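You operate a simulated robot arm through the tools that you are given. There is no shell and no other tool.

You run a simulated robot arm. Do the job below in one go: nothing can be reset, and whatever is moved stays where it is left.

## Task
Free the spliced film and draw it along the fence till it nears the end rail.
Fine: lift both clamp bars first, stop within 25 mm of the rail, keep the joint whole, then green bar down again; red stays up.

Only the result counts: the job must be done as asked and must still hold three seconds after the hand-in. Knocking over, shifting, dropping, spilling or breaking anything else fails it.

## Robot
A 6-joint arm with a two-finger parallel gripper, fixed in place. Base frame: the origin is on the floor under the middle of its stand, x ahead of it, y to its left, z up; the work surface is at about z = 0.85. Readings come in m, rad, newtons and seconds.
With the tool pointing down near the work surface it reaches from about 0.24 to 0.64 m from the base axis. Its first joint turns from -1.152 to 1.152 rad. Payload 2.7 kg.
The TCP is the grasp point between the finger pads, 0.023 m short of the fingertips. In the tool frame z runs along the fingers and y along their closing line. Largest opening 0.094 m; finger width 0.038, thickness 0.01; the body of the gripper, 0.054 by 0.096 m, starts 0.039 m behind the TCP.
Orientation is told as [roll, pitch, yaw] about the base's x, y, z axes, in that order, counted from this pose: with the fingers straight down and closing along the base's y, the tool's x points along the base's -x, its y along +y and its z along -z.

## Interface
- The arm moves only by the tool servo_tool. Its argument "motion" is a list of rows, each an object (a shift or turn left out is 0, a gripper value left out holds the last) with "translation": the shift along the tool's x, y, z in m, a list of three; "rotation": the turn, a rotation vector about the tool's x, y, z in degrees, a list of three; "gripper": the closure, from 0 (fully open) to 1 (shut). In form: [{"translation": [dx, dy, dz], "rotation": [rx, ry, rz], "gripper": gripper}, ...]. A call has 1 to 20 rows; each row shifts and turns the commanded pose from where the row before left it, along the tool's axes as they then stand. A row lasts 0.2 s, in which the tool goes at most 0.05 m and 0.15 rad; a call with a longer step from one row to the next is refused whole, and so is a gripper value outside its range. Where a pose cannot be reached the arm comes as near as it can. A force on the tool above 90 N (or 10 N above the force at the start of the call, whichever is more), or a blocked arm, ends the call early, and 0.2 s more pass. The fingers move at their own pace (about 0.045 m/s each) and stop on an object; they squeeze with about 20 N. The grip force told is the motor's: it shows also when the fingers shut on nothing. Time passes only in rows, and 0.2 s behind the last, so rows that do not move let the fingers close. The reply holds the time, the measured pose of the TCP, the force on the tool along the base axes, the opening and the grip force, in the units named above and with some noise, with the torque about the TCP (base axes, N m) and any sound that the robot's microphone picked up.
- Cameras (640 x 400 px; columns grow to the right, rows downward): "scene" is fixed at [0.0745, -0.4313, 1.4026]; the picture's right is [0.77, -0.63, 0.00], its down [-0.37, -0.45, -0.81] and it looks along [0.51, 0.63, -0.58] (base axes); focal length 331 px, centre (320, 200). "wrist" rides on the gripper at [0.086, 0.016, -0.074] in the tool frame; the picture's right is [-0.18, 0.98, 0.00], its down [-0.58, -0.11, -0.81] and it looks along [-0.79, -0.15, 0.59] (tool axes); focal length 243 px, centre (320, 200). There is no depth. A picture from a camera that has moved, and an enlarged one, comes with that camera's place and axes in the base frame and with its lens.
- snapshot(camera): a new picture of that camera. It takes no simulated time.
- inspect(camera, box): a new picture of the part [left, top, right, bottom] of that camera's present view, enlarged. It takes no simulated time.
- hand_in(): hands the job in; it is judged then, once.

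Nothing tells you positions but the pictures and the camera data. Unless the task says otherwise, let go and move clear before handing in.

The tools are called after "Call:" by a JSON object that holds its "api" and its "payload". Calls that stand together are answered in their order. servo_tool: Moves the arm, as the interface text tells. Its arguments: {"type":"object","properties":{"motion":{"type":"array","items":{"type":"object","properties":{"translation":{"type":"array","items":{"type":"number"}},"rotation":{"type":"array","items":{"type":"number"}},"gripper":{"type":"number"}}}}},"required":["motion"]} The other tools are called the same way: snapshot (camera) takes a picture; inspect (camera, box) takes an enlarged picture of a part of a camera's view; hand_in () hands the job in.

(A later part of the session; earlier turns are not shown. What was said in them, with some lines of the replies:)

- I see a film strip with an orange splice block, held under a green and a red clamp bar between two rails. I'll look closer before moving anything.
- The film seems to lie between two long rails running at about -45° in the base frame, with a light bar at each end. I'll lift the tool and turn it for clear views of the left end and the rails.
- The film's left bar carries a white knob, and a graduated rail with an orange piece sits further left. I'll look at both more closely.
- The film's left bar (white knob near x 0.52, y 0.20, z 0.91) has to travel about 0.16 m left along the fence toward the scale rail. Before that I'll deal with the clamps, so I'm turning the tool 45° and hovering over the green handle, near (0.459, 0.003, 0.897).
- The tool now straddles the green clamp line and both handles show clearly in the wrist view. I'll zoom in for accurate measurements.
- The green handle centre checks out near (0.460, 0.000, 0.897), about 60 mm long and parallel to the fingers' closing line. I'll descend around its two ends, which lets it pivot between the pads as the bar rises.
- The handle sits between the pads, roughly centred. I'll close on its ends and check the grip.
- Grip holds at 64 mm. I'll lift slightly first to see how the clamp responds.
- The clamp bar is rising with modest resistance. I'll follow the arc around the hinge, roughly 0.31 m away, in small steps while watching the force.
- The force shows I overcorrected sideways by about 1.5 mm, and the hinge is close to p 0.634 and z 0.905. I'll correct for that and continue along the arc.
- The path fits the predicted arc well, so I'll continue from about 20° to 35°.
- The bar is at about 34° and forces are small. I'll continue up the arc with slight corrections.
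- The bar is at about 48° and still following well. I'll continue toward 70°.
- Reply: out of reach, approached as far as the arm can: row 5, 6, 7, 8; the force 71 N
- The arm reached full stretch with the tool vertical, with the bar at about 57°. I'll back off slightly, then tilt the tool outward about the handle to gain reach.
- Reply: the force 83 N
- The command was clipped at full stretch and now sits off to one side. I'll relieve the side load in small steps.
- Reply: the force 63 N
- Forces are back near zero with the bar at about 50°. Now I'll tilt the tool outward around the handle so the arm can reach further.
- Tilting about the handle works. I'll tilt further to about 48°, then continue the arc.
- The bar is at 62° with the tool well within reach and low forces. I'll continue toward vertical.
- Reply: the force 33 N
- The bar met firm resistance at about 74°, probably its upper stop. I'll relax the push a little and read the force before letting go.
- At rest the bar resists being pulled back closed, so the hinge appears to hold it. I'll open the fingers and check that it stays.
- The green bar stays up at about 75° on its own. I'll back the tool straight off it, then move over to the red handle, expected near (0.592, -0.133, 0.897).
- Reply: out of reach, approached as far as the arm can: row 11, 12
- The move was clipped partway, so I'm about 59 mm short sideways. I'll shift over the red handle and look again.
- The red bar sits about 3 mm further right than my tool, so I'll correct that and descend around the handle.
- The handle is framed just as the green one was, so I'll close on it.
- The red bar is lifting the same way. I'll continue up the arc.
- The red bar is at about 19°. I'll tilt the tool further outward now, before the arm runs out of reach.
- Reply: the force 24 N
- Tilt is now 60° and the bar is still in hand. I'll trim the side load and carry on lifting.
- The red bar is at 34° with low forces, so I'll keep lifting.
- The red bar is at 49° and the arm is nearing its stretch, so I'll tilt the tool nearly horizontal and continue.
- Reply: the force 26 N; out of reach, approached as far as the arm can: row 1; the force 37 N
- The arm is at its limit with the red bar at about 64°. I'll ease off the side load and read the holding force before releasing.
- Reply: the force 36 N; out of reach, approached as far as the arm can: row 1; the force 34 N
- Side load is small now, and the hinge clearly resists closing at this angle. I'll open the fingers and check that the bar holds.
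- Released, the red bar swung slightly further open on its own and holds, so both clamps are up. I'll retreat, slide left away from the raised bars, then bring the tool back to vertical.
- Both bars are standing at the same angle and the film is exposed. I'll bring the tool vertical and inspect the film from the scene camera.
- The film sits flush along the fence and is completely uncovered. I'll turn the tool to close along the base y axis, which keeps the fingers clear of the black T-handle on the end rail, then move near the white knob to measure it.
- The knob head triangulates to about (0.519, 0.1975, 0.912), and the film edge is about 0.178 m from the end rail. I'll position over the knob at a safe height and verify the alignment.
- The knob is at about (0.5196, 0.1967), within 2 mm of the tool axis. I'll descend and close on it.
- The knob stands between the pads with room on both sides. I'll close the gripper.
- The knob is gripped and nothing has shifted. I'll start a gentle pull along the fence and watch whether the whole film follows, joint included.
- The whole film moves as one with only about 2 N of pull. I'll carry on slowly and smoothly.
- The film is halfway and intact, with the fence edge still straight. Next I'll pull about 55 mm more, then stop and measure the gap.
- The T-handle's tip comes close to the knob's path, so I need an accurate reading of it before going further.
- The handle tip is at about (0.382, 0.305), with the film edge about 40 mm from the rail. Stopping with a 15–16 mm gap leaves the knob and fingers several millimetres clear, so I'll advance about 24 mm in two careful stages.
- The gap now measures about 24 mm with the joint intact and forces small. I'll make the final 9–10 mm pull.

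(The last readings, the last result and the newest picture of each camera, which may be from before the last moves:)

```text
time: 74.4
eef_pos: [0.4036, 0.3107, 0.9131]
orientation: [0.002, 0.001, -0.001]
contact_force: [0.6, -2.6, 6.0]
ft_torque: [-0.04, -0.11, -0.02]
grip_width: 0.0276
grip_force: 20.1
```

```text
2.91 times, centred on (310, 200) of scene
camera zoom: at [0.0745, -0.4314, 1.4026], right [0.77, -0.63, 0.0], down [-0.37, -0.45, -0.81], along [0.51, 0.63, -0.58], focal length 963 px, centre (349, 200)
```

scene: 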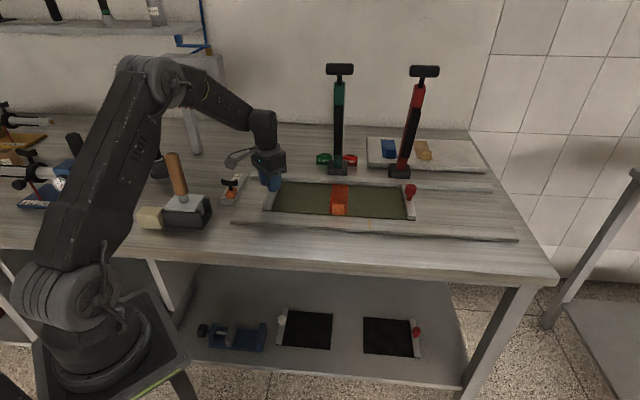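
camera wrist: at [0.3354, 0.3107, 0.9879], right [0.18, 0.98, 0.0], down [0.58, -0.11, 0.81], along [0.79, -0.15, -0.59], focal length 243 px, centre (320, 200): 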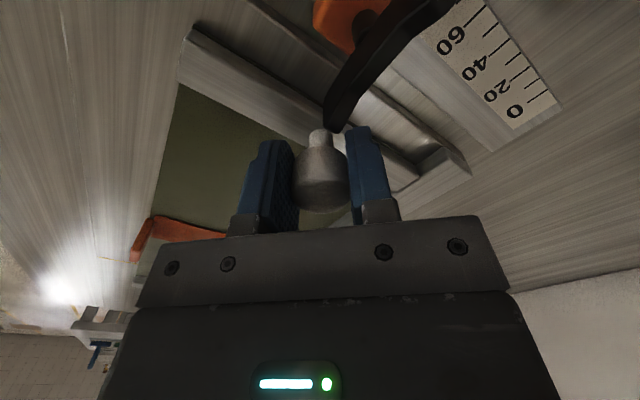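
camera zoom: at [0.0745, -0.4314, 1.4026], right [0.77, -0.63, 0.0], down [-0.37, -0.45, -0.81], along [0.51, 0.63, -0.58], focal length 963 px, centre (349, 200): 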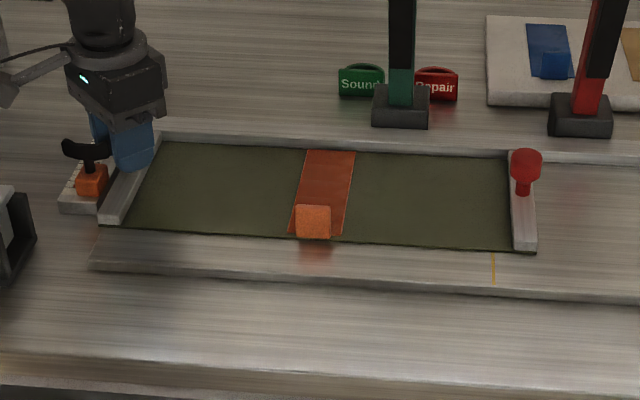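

The gap to the rail reads about 15–16 mm, the film is intact along the fence, and the T-handle hasn't moved. I'll open the fingers partway and lift straight up.

Call:
{"api": "servo_tool", "payload": {"motion": [{"gripper": 0.6}, {"gripper": 0.4}, {"gripper": 0.4}, {"gripper": 0.4}]}}

Call:
{"api": "inspect", "payload": {"camera": "scene", "box": [210, 165, 290, 215]}}

```text
time: 75.4
eef_pos: [0.4036, 0.3113, 0.9117]
orientation: [-0.001, -0.001, 0.002]
contact_force: [-0.3, -0.1, 0.4]
ft_torque: [0.0, -0.01, 0.05]
grip_width: 0.0563
grip_force: 0.1
```

```text
8.00 times, centred on (250, 190) of scene
camera zoom: at [0.0745, -0.4313, 1.4026], right [0.77, -0.63, 0.0], down [-0.37, -0.45, -0.81], along [0.51, 0.63, -0.58], focal length 2647 px, centre (880, 280)
```

zoom: 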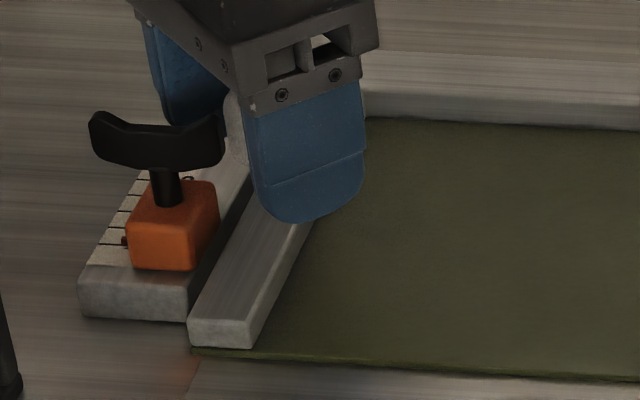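

The film stayed put after release. I'll lift clear and turn back toward the green bar.

Call:
{"api": "servo_tool", "payload": {"motion": [{"translation": [0, 0, -0.015]}, {"translation": [0, 0, -0.03]}, {"translation": [0, 0, -0.04]}, {"translation": [0, 0, -0.04]}, {"translation": [0, 0, -0.04]}, {"translation": [0, 0, -0.04]}, {"translation": [0, 0, -0.04]}, {"translation": [0, 0, -0.035]}, {"rotation": [0, 0, -7.5]}, {"rotation": [0, 0, -7.5]}, {"rotation": [0, 0, -7.5]}, {"rotation": [0, 0, -7.5]}, {"rotation": [0, 0, -7.5]}, {"rotation": [0, 0, -7.5]}, {"gripper": 0}, {}]}}

Call:
{"api": "snapshot", "payload": {"camera": "scene"}}

Call:
{"api": "snapshot", "payload": {"camera": "wrist"}}

```text
time: 78.8
eef_pos: [0.4036, 0.3111, 1.1923]
orientation: [0.0, 0.0, 0.788]
contact_force: [0.2, -0.8, -0.7]
ft_torque: [0.0, -0.02, 0.01]
grip_width: 0.0941
grip_force: 0.1
```

```text
taken
```

scene: 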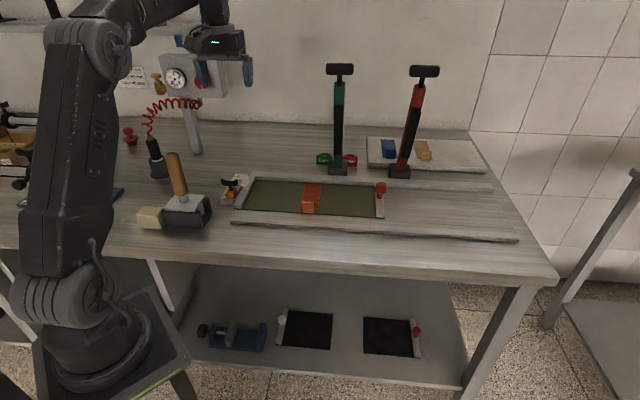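

```text
taken
camera wrist: at [0.3321, 0.2616, 1.2677], right [-0.57, 0.82, 0.0], down [0.49, 0.33, 0.81], along [0.66, 0.46, -0.59], focal length 243 px, centre (320, 200)
```

wrist: 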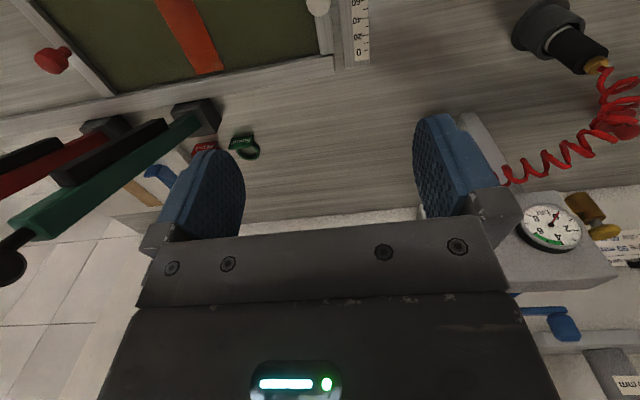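

Call:
{"api": "inspect", "payload": {"camera": "scene", "box": [215, 150, 405, 260]}}

Call:
{"api": "inspect", "payload": {"camera": "scene", "box": [215, 165, 275, 215]}}

```text
3.37 times, centred on (310, 205) of scene
camera zoom: at [0.0745, -0.4313, 1.4026], right [0.77, -0.63, 0.0], down [-0.37, -0.45, -0.81], along [0.51, 0.63, -0.58], focal length 1114 px, centre (354, 183)
```

zoom: 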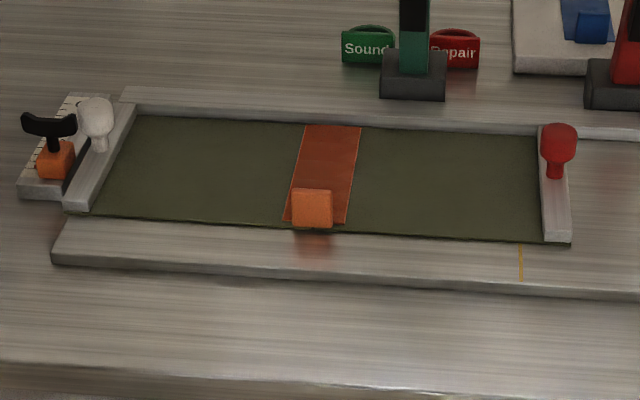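

```text
8.00 times, centred on (245, 190) of scene
camera zoom: at [0.0745, -0.4313, 1.4026], right [0.77, -0.63, 0.0], down [-0.37, -0.45, -0.81], along [0.51, 0.63, -0.58], focal length 2647 px, centre (920, 280)
```

zoom: 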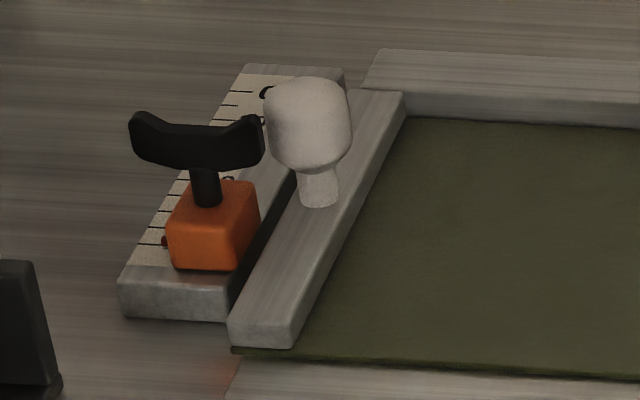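

The film edge sits about 15 mm from the rail, flush to the fence with the splice whole. Next I'll go around to the green handle, which rests at about 70° near (0.611, 0.151, 1.209), so I can lower it.

Call:
{"api": "servo_tool", "payload": {"motion": [{"translation": [0.0388, 0, 0]}, {"translation": [0.0388, 0, 0]}, {"translation": [0.0388, 0, 0]}, {"translation": [0.0388, 0, 0]}, {"translation": [0, -0.0433, 0]}, {"translation": [0, -0.0433, 0]}, {"translation": [0, -0.0433, 0]}, {"translation": [0, -0.0433, 0]}, {"translation": [0, -0.0433, 0]}, {"translation": [0, -0.0433, 0]}, {"rotation": [0, -6, 0]}, {"rotation": [0, -6, 0]}, {"rotation": [0, -6, 0]}, {"rotation": [0, -6, 0]}, {"rotation": [0, -6, 0]}, {"rotation": [0, -6, 0]}, {"rotation": [0, -6, 0]}, {"rotation": [0, -6, 0]}, {}]}}

Call:
{"api": "snapshot", "payload": {"camera": "wrist"}}

Call:
{"api": "snapshot", "payload": {"camera": "scene"}}

```text
time: 82.8
eef_pos: [0.4774, 0.0174, 1.1926]
orientation: [0.001, -0.84, 0.786]
contact_force: [0.3, -0.9, 0.5]
ft_torque: [-0.02, 0.03, -0.02]
grip_width: 0.094
grip_force: 0.0
```

```text
taken
camera wrist: at [0.387, -0.0504, 1.1787], right [-0.61, 0.78, 0.14], down [-0.07, -0.23, 0.97], along [0.79, 0.58, 0.19], focal length 243 px, centre (320, 200)
```

wrist: 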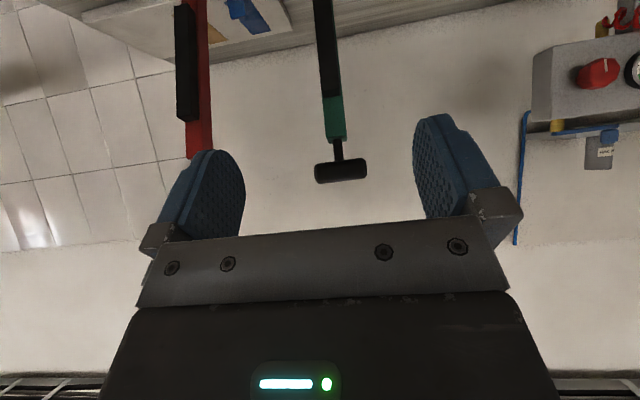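

```text
taken
```

scene: 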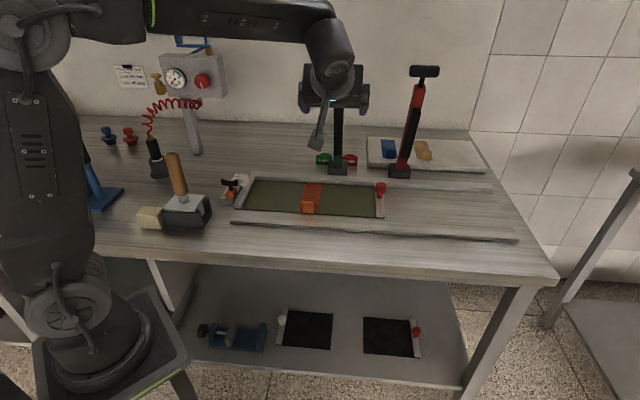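

The handle appears at about p 0.533, z 1.207. I'll close in on it with the open fingers straddling its ends, stopping short for a check.

Call:
{"api": "servo_tool", "payload": {"motion": [{"translation": [-0.0222, 0, 0.0211]}, {"translation": [-0.0222, 0, 0.0211]}, {"translation": [-0.0222, 0, 0.0211]}, {"translation": [-0.0222, 0, 0.0211]}, {"translation": [-0.018, 0, 0.017]}, {}]}}

Call:
{"api": "snapshot", "payload": {"camera": "wrist"}}

Call:
{"api": "inspect", "payload": {"camera": "scene", "box": [260, 20, 440, 180]}}

```text
time: 84.2
eef_pos: [0.582, 0.1238, 1.2037]
orientation: [0.0, -0.838, 0.787]
contact_force: [0.4, 0.7, 1.0]
ft_torque: [-0.01, -0.01, -0.01]
grip_width: 0.0937
grip_force: 0.1
```

```text
taken
camera wrist: at [0.4909, 0.0542, 1.1903], right [-0.61, 0.78, 0.14], down [-0.07, -0.23, 0.97], along [0.79, 0.58, 0.19], focal length 243 px, centre (320, 200)
```

wrist: 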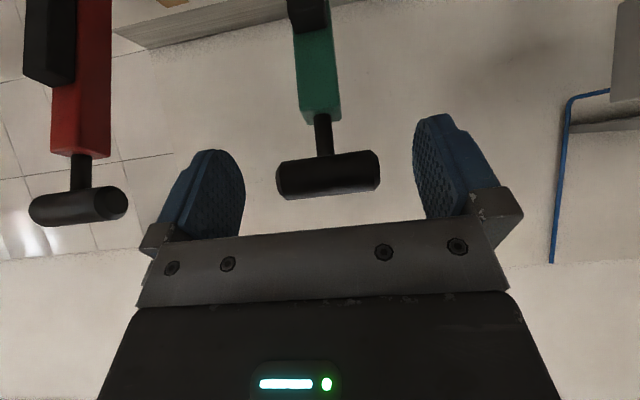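

```text
2.50 times, centred on (350, 100) of scene
camera zoom: at [0.0746, -0.4313, 1.4026], right [0.77, -0.63, 0.0], down [-0.37, -0.45, -0.81], along [0.51, 0.63, -0.58], focal length 827 px, centre (245, 450)
```

zoom: 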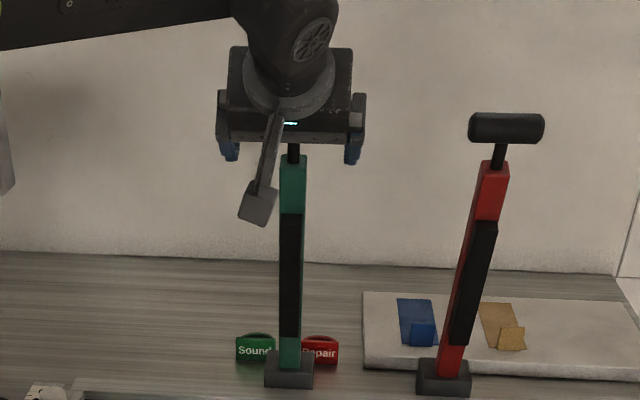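

Call:
{"api": "servo_tool", "payload": {"motion": [{"translation": [-0.011, 0, 0.0114]}, {"translation": [-0.011, 0, 0.0114]}, {}]}}

Call:
{"api": "snapshot", "payload": {"camera": "wrist"}}

```text
time: 85.0
eef_pos: [0.6053, 0.1453, 1.2051]
orientation: [0.0, -0.838, 0.785]
contact_force: [0.2, 0.2, 0.4]
ft_torque: [0.01, 0.0, 0.01]
grip_width: 0.0941
grip_force: 0.1
```

```text
taken
camera wrist: at [0.5136, 0.0764, 1.1912], right [-0.61, 0.78, 0.14], down [-0.07, -0.23, 0.97], along [0.79, 0.58, 0.19], focal length 243 px, centre (320, 200)
```

wrist: 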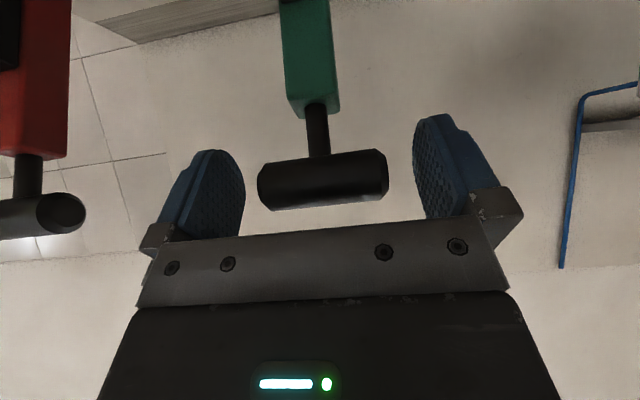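

Call:
{"api": "servo_tool", "payload": {"motion": [{"translation": [-0.0052, -0.0005, 0.001]}, {"translation": [-0.0052, -0.0005, 0.001]}, {}]}}

Call:
{"api": "snapshot", "payload": {"camera": "wrist"}}

```text
time: 85.8
eef_pos: [0.6105, 0.1515, 1.2108]
orientation: [-0.001, -0.839, 0.785]
contact_force: [0.1, 0.9, -0.3]
ft_torque: [0.04, -0.03, 0.04]
grip_width: 0.0937
grip_force: 0.0
```

```text
taken
camera wrist: at [0.5203, 0.0817, 1.1976], right [-0.61, 0.78, 0.14], down [-0.07, -0.23, 0.97], along [0.79, 0.58, 0.19], focal length 243 px, centre (320, 200)
```

wrist: 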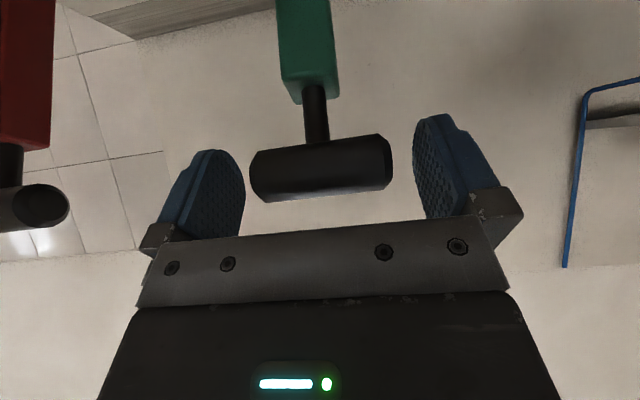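

The handle now fits the earlier grip framing, so I'll close on it.

Call:
{"api": "servo_tool", "payload": {"motion": [{"gripper": 1}, {"gripper": 1}, {"gripper": 1}, {"gripper": 1}, {"gripper": 1}]}}

```text
time: 87.0
eef_pos: [0.6109, 0.1508, 1.2109]
orientation: [0.002, -0.838, 0.785]
contact_force: [-6.9, 5.1, 0.2]
ft_torque: [0.11, 0.52, 0.48]
grip_width: 0.0638
grip_force: 45.1
```

Gripped. Now I'll lower the green bar back along the same arc, watching the forces.

Call:
{"api": "servo_tool", "payload": {"motion": [{"translation": [0.0127, 0.0005, -0.0064]}, {"translation": [0.013, 0.0003, -0.0059]}, {"translation": [0.0132, 0, -0.0053]}, {"translation": [0.0134, 0, -0.0047]}, {}]}}

Call:
{"api": "snapshot", "payload": {"camera": "wrist"}}

```text
time: 88.2
eef_pos: [0.5732, 0.1145, 1.1875]
orientation: [-0.002, -0.839, 0.786]
contact_force: [-2.1, 7.1, 5.6]
ft_torque: [1.23, -0.72, 0.0]
grip_width: 0.0638
grip_force: 44.5
```

```text
taken
camera wrist: at [0.4827, 0.0455, 1.1739], right [-0.61, 0.78, 0.14], down [-0.07, -0.23, 0.97], along [0.79, 0.58, 0.2], focal length 243 px, centre (320, 200)
```

wrist: 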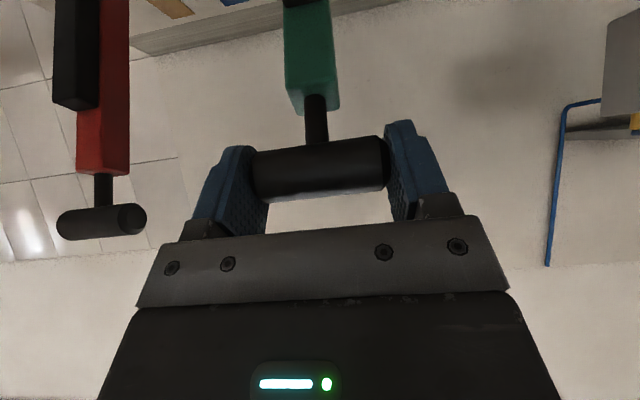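

Call:
{"api": "servo_tool", "payload": {"motion": [{"translation": [0.0136, 0.0004, -0.0041]}, {"translation": [0.0138, 0.0003, -0.0035]}, {"translation": [0.0139, 0, -0.0029]}, {"translation": [0.014, 0, -0.0023]}, {}]}}

```text
time: 89.4
eef_pos: [0.5393, 0.0797, 1.1549]
orientation: [-0.001, -0.839, 0.786]
contact_force: [5.0, -2.7, 3.0]
ft_torque: [0.91, -0.74, 0.2]
grip_width: 0.0638
grip_force: 44.8
```

The bar is at about 50°. I'll reduce the tool tilt now so the wrist camera stays clear of the table further down.

Call:
{"api": "servo_tool", "payload": {"motion": [{"rotation": [0, 6, 0]}, {"rotation": [0, 6, 0]}, {"rotation": [0, 6, 0]}, {"rotation": [0, 6, 0]}, {}]}}

```text
time: 90.6
eef_pos: [0.5413, 0.0801, 1.1545]
orientation: [-0.002, -0.42, 0.785]
contact_force: [7.6, -2.5, 3.9]
ft_torque: [0.79, -1.1, -0.25]
grip_width: 0.0639
grip_force: 45.1
```

Call:
{"api": "servo_tool", "payload": {"motion": [{"translation": [0.0136, -0.0003, 0.0043]}, {"translation": [0.0134, -0.0003, 0.0048]}, {"translation": [0.0132, 0, 0.0054]}, {"translation": [0.0129, 0, 0.006]}, {"translation": [0.0126, 0, 0.0065]}, {"translation": [0.0123, 0, 0.0071]}, {}]}}

Call:
{"api": "snapshot", "payload": {"camera": "scene"}}

```text
time: 92.2
eef_pos: [0.5001, 0.0412, 1.0908]
orientation: [0.003, -0.417, 0.786]
contact_force: [-0.5, 0.1, 4.6]
ft_torque: [1.13, -0.5, 0.12]
grip_width: 0.064
grip_force: 45.2
```

```text
taken
```

scene: 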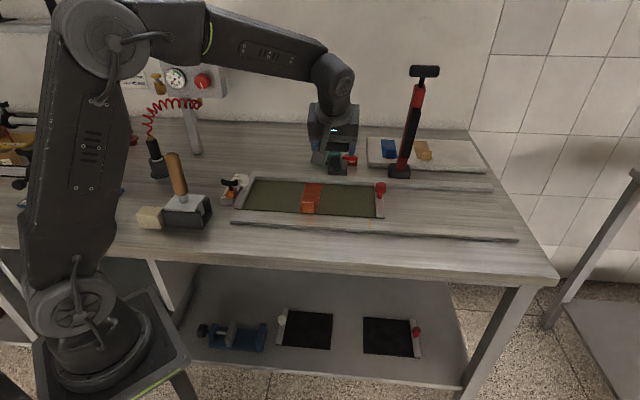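

Call:
{"api": "servo_tool", "payload": {"motion": [{"translation": [0.012, 0, 0.0076]}, {"translation": [0.0117, 0, 0.0081]}, {"translation": [0.0113, 0, 0.0086]}, {"translation": [0.0109, 0, 0.0091]}, {"translation": [0.0105, 0, 0.0096]}, {"translation": [0.0101, 0, 0.01]}, {}]}}

Call:
{"api": "inspect", "payload": {"camera": "scene", "box": [215, 130, 455, 270]}}

```text
time: 93.8
eef_pos: [0.473, 0.0136, 1.0163]
orientation: [0.001, -0.419, 0.784]
contact_force: [-1.8, 4.7, 1.4]
ft_torque: [1.12, -0.77, -0.09]
grip_width: 0.0639
grip_force: 44.9
```

```text
2.67 times, centred on (335, 200) of scene
camera zoom: at [0.0744, -0.4312, 1.4027], right [0.77, -0.63, 0.0], down [-0.37, -0.45, -0.81], along [0.51, 0.63, -0.58], focal length 882 px, centre (280, 200)
```

zoom: 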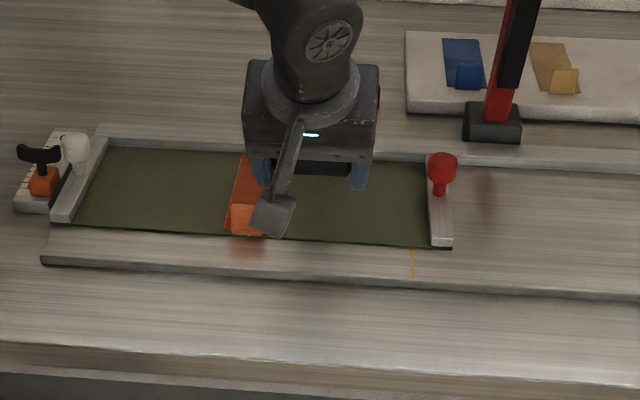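

The bar is at 20° and its footprint clears the splice. I'll keep lowering.

Call:
{"api": "servo_tool", "payload": {"motion": [{"translation": [0.0097, 0, 0.0104]}, {"translation": [0.0092, 0, 0.0108]}, {"translation": [0.0087, 0, 0.0112]}, {"translation": [0.0082, 0, 0.0116]}, {}]}}

Call:
{"api": "snapshot", "payload": {"camera": "wrist"}}

Call:
{"api": "inspect", "payload": {"camera": "scene", "box": [215, 130, 455, 270]}}

```text
time: 95.0
eef_pos: [0.4614, 0.0028, 0.9603]
orientation: [0.0, -0.418, 0.784]
contact_force: [-5.6, 6.3, -0.9]
ft_torque: [0.73, -1.15, -0.1]
grip_width: 0.064
grip_force: 45.1
```

```text
taken
camera wrist: at [0.3736, -0.0638, 0.9954], right [-0.58, 0.81, 0.08], down [0.22, 0.07, 0.97], along [0.79, 0.58, -0.22], focal length 243 px, centre (320, 200)
```

wrist: 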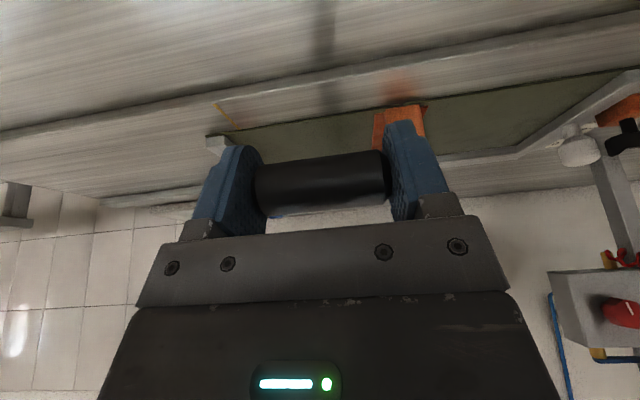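

```text
2.67 times, centred on (335, 200) of scene
camera zoom: at [0.0744, -0.4312, 1.4027], right [0.77, -0.63, 0.0], down [-0.37, -0.45, -0.81], along [0.51, 0.63, -0.58], focal length 882 px, centre (280, 200)
```

zoom: 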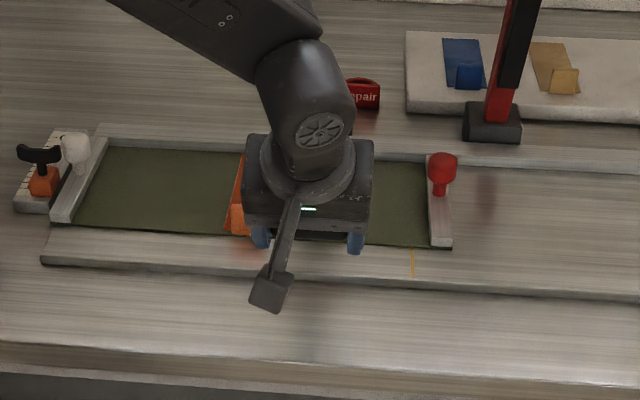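

Call:
{"api": "servo_tool", "payload": {"motion": [{"translation": [0.0062, 0, 0.0096]}, {"translation": [0.0058, 0, 0.0098]}, {"translation": [0.0055, 0, 0.01]}, {"translation": [0.0038, 0, 0.0076]}, {}]}}

Call:
{"api": "snapshot", "payload": {"camera": "wrist"}}

```text
time: 96.2
eef_pos: [0.4586, -0.0018, 0.9184]
orientation: [0.002, -0.417, 0.786]
contact_force: [-11.1, -0.8, -0.9]
ft_torque: [0.59, -1.07, -0.09]
grip_width: 0.064
grip_force: 45.1
```

```text
taken
camera wrist: at [0.3702, -0.0672, 0.953], right [-0.58, 0.81, 0.08], down [0.22, 0.07, 0.97], along [0.79, 0.58, -0.22], focal length 243 px, centre (320, 200)
```

wrist: 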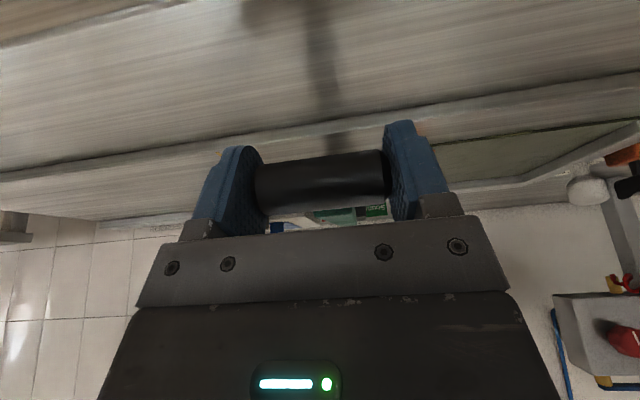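

Call:
{"api": "servo_tool", "payload": {"motion": [{"translation": [0.002, 0, 0.0046]}, {"translation": [0.002, 0, 0.0046]}, {"translation": [0.0016, 0, 0.0037]}, {}]}}

```text
time: 97.2
eef_pos: [0.4584, -0.0025, 0.9048]
orientation: [0.003, -0.415, 0.786]
contact_force: [-17.8, -9.0, -2.3]
ft_torque: [0.73, -0.76, 0.15]
grip_width: 0.0639
grip_force: 45.4
```

Call:
{"api": "servo_tool", "payload": {"motion": [{"translation": [0.0034, 0, 0.0029]}, {"translation": [0.0008, 0, 0.0018]}, {}]}}

Call:
{"api": "inspect", "payload": {"camera": "scene", "box": [215, 130, 455, 270]}}

```text
time: 98.0
eef_pos: [0.4587, -0.0016, 0.8996]
orientation: [-0.001, -0.421, 0.786]
contact_force: [-7.3, 8.3, -1.4]
ft_torque: [0.97, -1.05, -0.24]
grip_width: 0.0637
grip_force: 44.9
```

```text
2.67 times, centred on (335, 200) of scene
camera zoom: at [0.0744, -0.4311, 1.4027], right [0.77, -0.63, 0.0], down [-0.37, -0.45, -0.81], along [0.51, 0.63, -0.58], focal length 882 px, centre (280, 200)
```

zoom: 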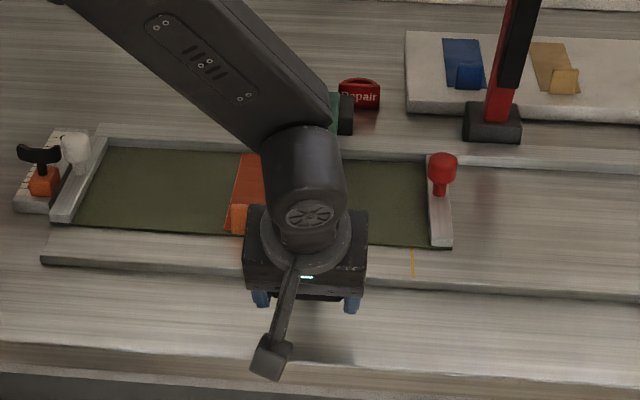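

Call:
{"api": "servo_tool", "payload": {"motion": [{"translation": [0.0008, 0.0003, 0.0018]}, {"translation": [0.0008, 0, 0.0018]}, {}]}}

```text
time: 98.8
eef_pos: [0.4582, -0.0006, 0.8959]
orientation: [-0.002, -0.422, 0.785]
contact_force: [-3.9, 14.9, 9.1]
ft_torque: [1.15, -0.66, -0.19]
grip_width: 0.0641
grip_force: 45.4
```

Call:
{"api": "servo_tool", "payload": {"motion": [{"translation": [0.0008, 0.0003, 0.0018]}, {}]}}

```text
time: 99.4
eef_pos: [0.4586, -0.0013, 0.8959]
orientation: [-0.005, -0.425, 0.787]
contact_force: [-5.4, 15.8, 36.0]
ft_torque: [0.63, 0.36, -0.09]
grip_width: 0.0637
grip_force: 44.8
```

The bar is firmly seated, since the height stopped changing and the force rose. I'll ease off, open the fingers and check.

Call:
{"api": "servo_tool", "payload": {"motion": [{"translation": [-0.0008, 0, -0.0018]}, {"gripper": 0.8}, {"gripper": 0.2}, {"gripper": 0}, {"gripper": 0}]}}

Call:
{"api": "snapshot", "payload": {"camera": "wrist"}}

```text
time: 100.6
eef_pos: [0.4574, -0.0026, 0.8947]
orientation: [0.0, -0.42, 0.785]
contact_force: [-0.2, 0.0, 0.2]
ft_torque: [0.03, 0.03, -0.03]
grip_width: 0.094
grip_force: 0.0
```

```text
taken
camera wrist: at [0.3691, -0.0677, 0.9288], right [-0.58, 0.81, 0.08], down [0.22, 0.07, 0.97], along [0.79, 0.58, -0.22], focal length 243 px, centre (320, 200)
```

wrist: 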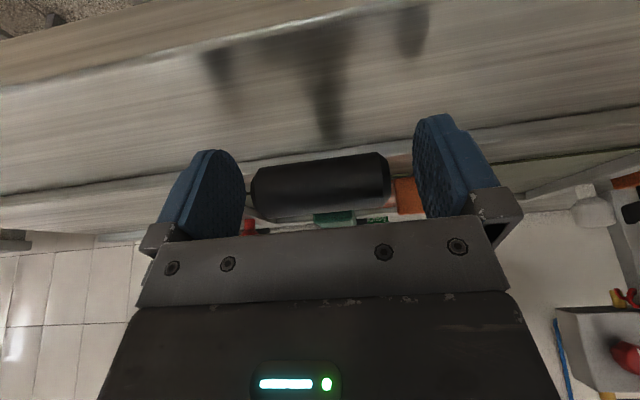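

The handle is free and resting at its original spot. I'll back the tool off along its axis and clear the area for a final look.

Call:
{"api": "servo_tool", "payload": {"motion": [{"translation": [0, 0, -0.015]}, {"translation": [0, 0, -0.03]}, {"translation": [0, 0, -0.04]}, {"translation": [0, 0, -0.04]}, {"translation": [0, 0, -0.04]}, {"translation": [0, 0, -0.04]}, {"rotation": [0, 6, 0]}, {"rotation": [0, 6, 0]}, {"rotation": [0, 6, 0]}, {"rotation": [0, 6, 0]}, {"translation": [0.01, 0.03, -0.03]}, {"translation": [0.01, 0.03, -0.03]}, {"translation": [0.01, 0.03, -0.02]}, {"translation": [0, 0.03, -0.02]}, {"translation": [0, 0.03, 0]}, {}]}}

Call:
{"api": "snapshot", "payload": {"camera": "scene"}}

Call:
{"api": "inspect", "payload": {"camera": "scene", "box": [215, 130, 455, 270]}}

Call:
{"api": "snapshot", "payload": {"camera": "wrist"}}

```text
time: 104.0
eef_pos: [0.2699, 0.0252, 1.1818]
orientation: [-0.001, 0.0, 0.786]
contact_force: [-0.2, 0.5, 0.0]
ft_torque: [-0.01, 0.0, -0.01]
grip_width: 0.094
grip_force: 0.1
```

```text
taken
```

scene: 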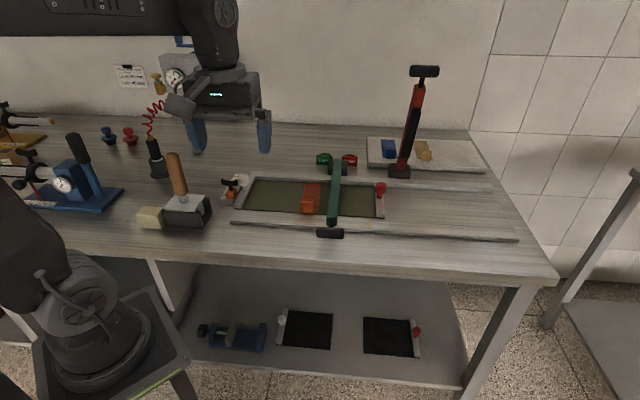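

```text
2.67 times, centred on (335, 200) of scene
camera zoom: at [0.0745, -0.4313, 1.4026], right [0.77, -0.63, 0.0], down [-0.37, -0.45, -0.81], along [0.51, 0.63, -0.58], focal length 882 px, centre (280, 200)
```

zoom: 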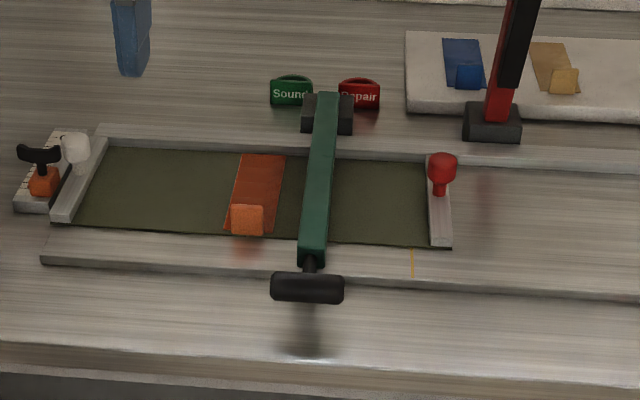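

```text
taken
camera wrist: at [0.1984, -0.0255, 1.2576], right [-0.56, 0.83, 0.0], down [0.49, 0.33, 0.81], along [0.67, 0.46, -0.59], focal length 243 px, centre (320, 200)
```

wrist: 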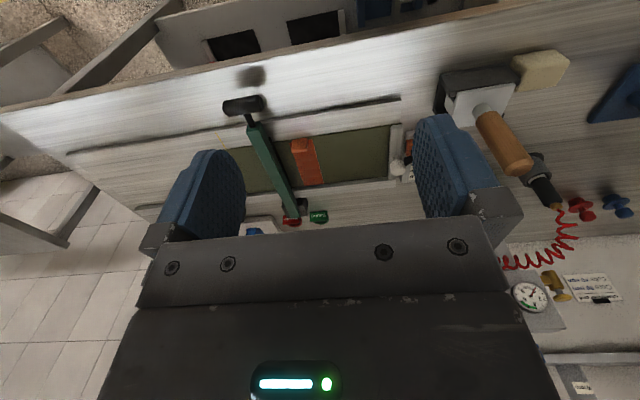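

The green bar is down past the splice, the red bar is up and the film is in place. One last close check of the gap and the green bar's seating before hand-in.

Call:
{"api": "inspect", "payload": {"camera": "scene", "box": [215, 165, 275, 215]}}

Call:
{"api": "inspect", "payload": {"camera": "scene", "box": [280, 140, 460, 250]}}

Call:
{"api": "inspect", "payload": {"camera": "wrist", "box": [220, 80, 440, 220]}}

```text
8.00 times, centred on (245, 190) of scene
camera zoom: at [0.0745, -0.4313, 1.4026], right [0.77, -0.63, 0.0], down [-0.37, -0.45, -0.81], along [0.51, 0.63, -0.58], focal length 2647 px, centre (920, 280)
```

zoom: 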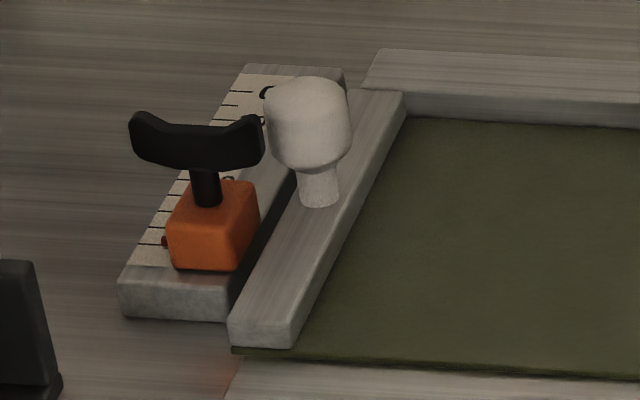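

```text
3.56 times, centred on (370, 195) of scene
camera zoom: at [0.0745, -0.4313, 1.4026], right [0.77, -0.63, 0.0], down [-0.37, -0.45, -0.81], along [0.51, 0.63, -0.58], focal length 1176 px, centre (142, 218)
```

zoom: 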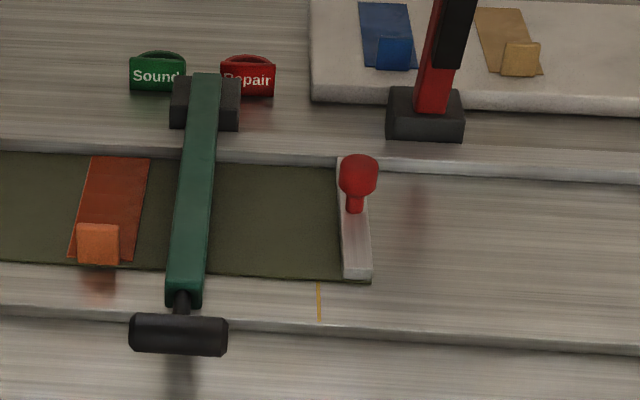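

```text
2.86 times, centred on (330, 150) of wrist
camera zoom: at [0.1984, -0.0255, 1.2576], right [-0.56, 0.83, 0.0], down [0.49, 0.33, 0.81], along [0.67, 0.46, -0.59], focal length 693 px, centre (291, 343)
```

zoom: 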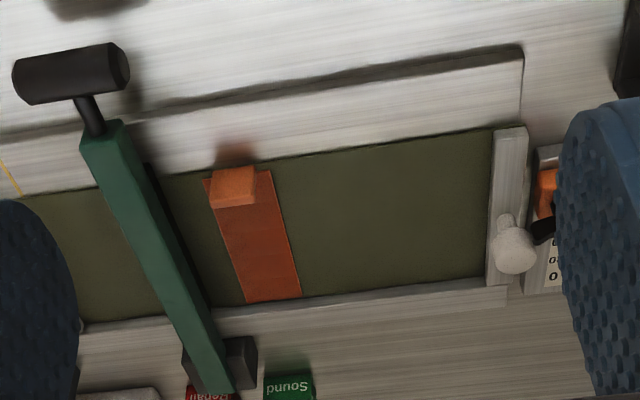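

The checks agree: the film edge sits about 15 mm from the end rail and flush to the fence, with the splice whole. The green bar is fully down, the red bar stands up, nothing else has moved and the tool is clear, so I'm handing in.

Call:
{"api": "hand_in", "payload": {}}

```text
The job is handed in.
```

I drew the spliced film along the fence to about 15 mm from the end rail, and the job is handed in. I don't have the judge's result. The final pictures showed this:

- **Clamp bars:** I lifted both before the film moved. The green bar is now fully down again, and the red bar stands up on its own at about 70°.
- **Film position:** the gap is estimated from the pictures, with an error of a few millimetres. That keeps it inside the 25 mm limit and clear of the rail.
- **Joint:** the splice is whole. The film moved as one piece with only a few newtons of pull, and the green bar came down on the film beside the splice, not on it.
- **Surroundings:** nothing else appears to have moved. The knob stopped an estimated 5 mm from the black T-handle on the end rail without touching it.

The gripper is open and clear of the work.
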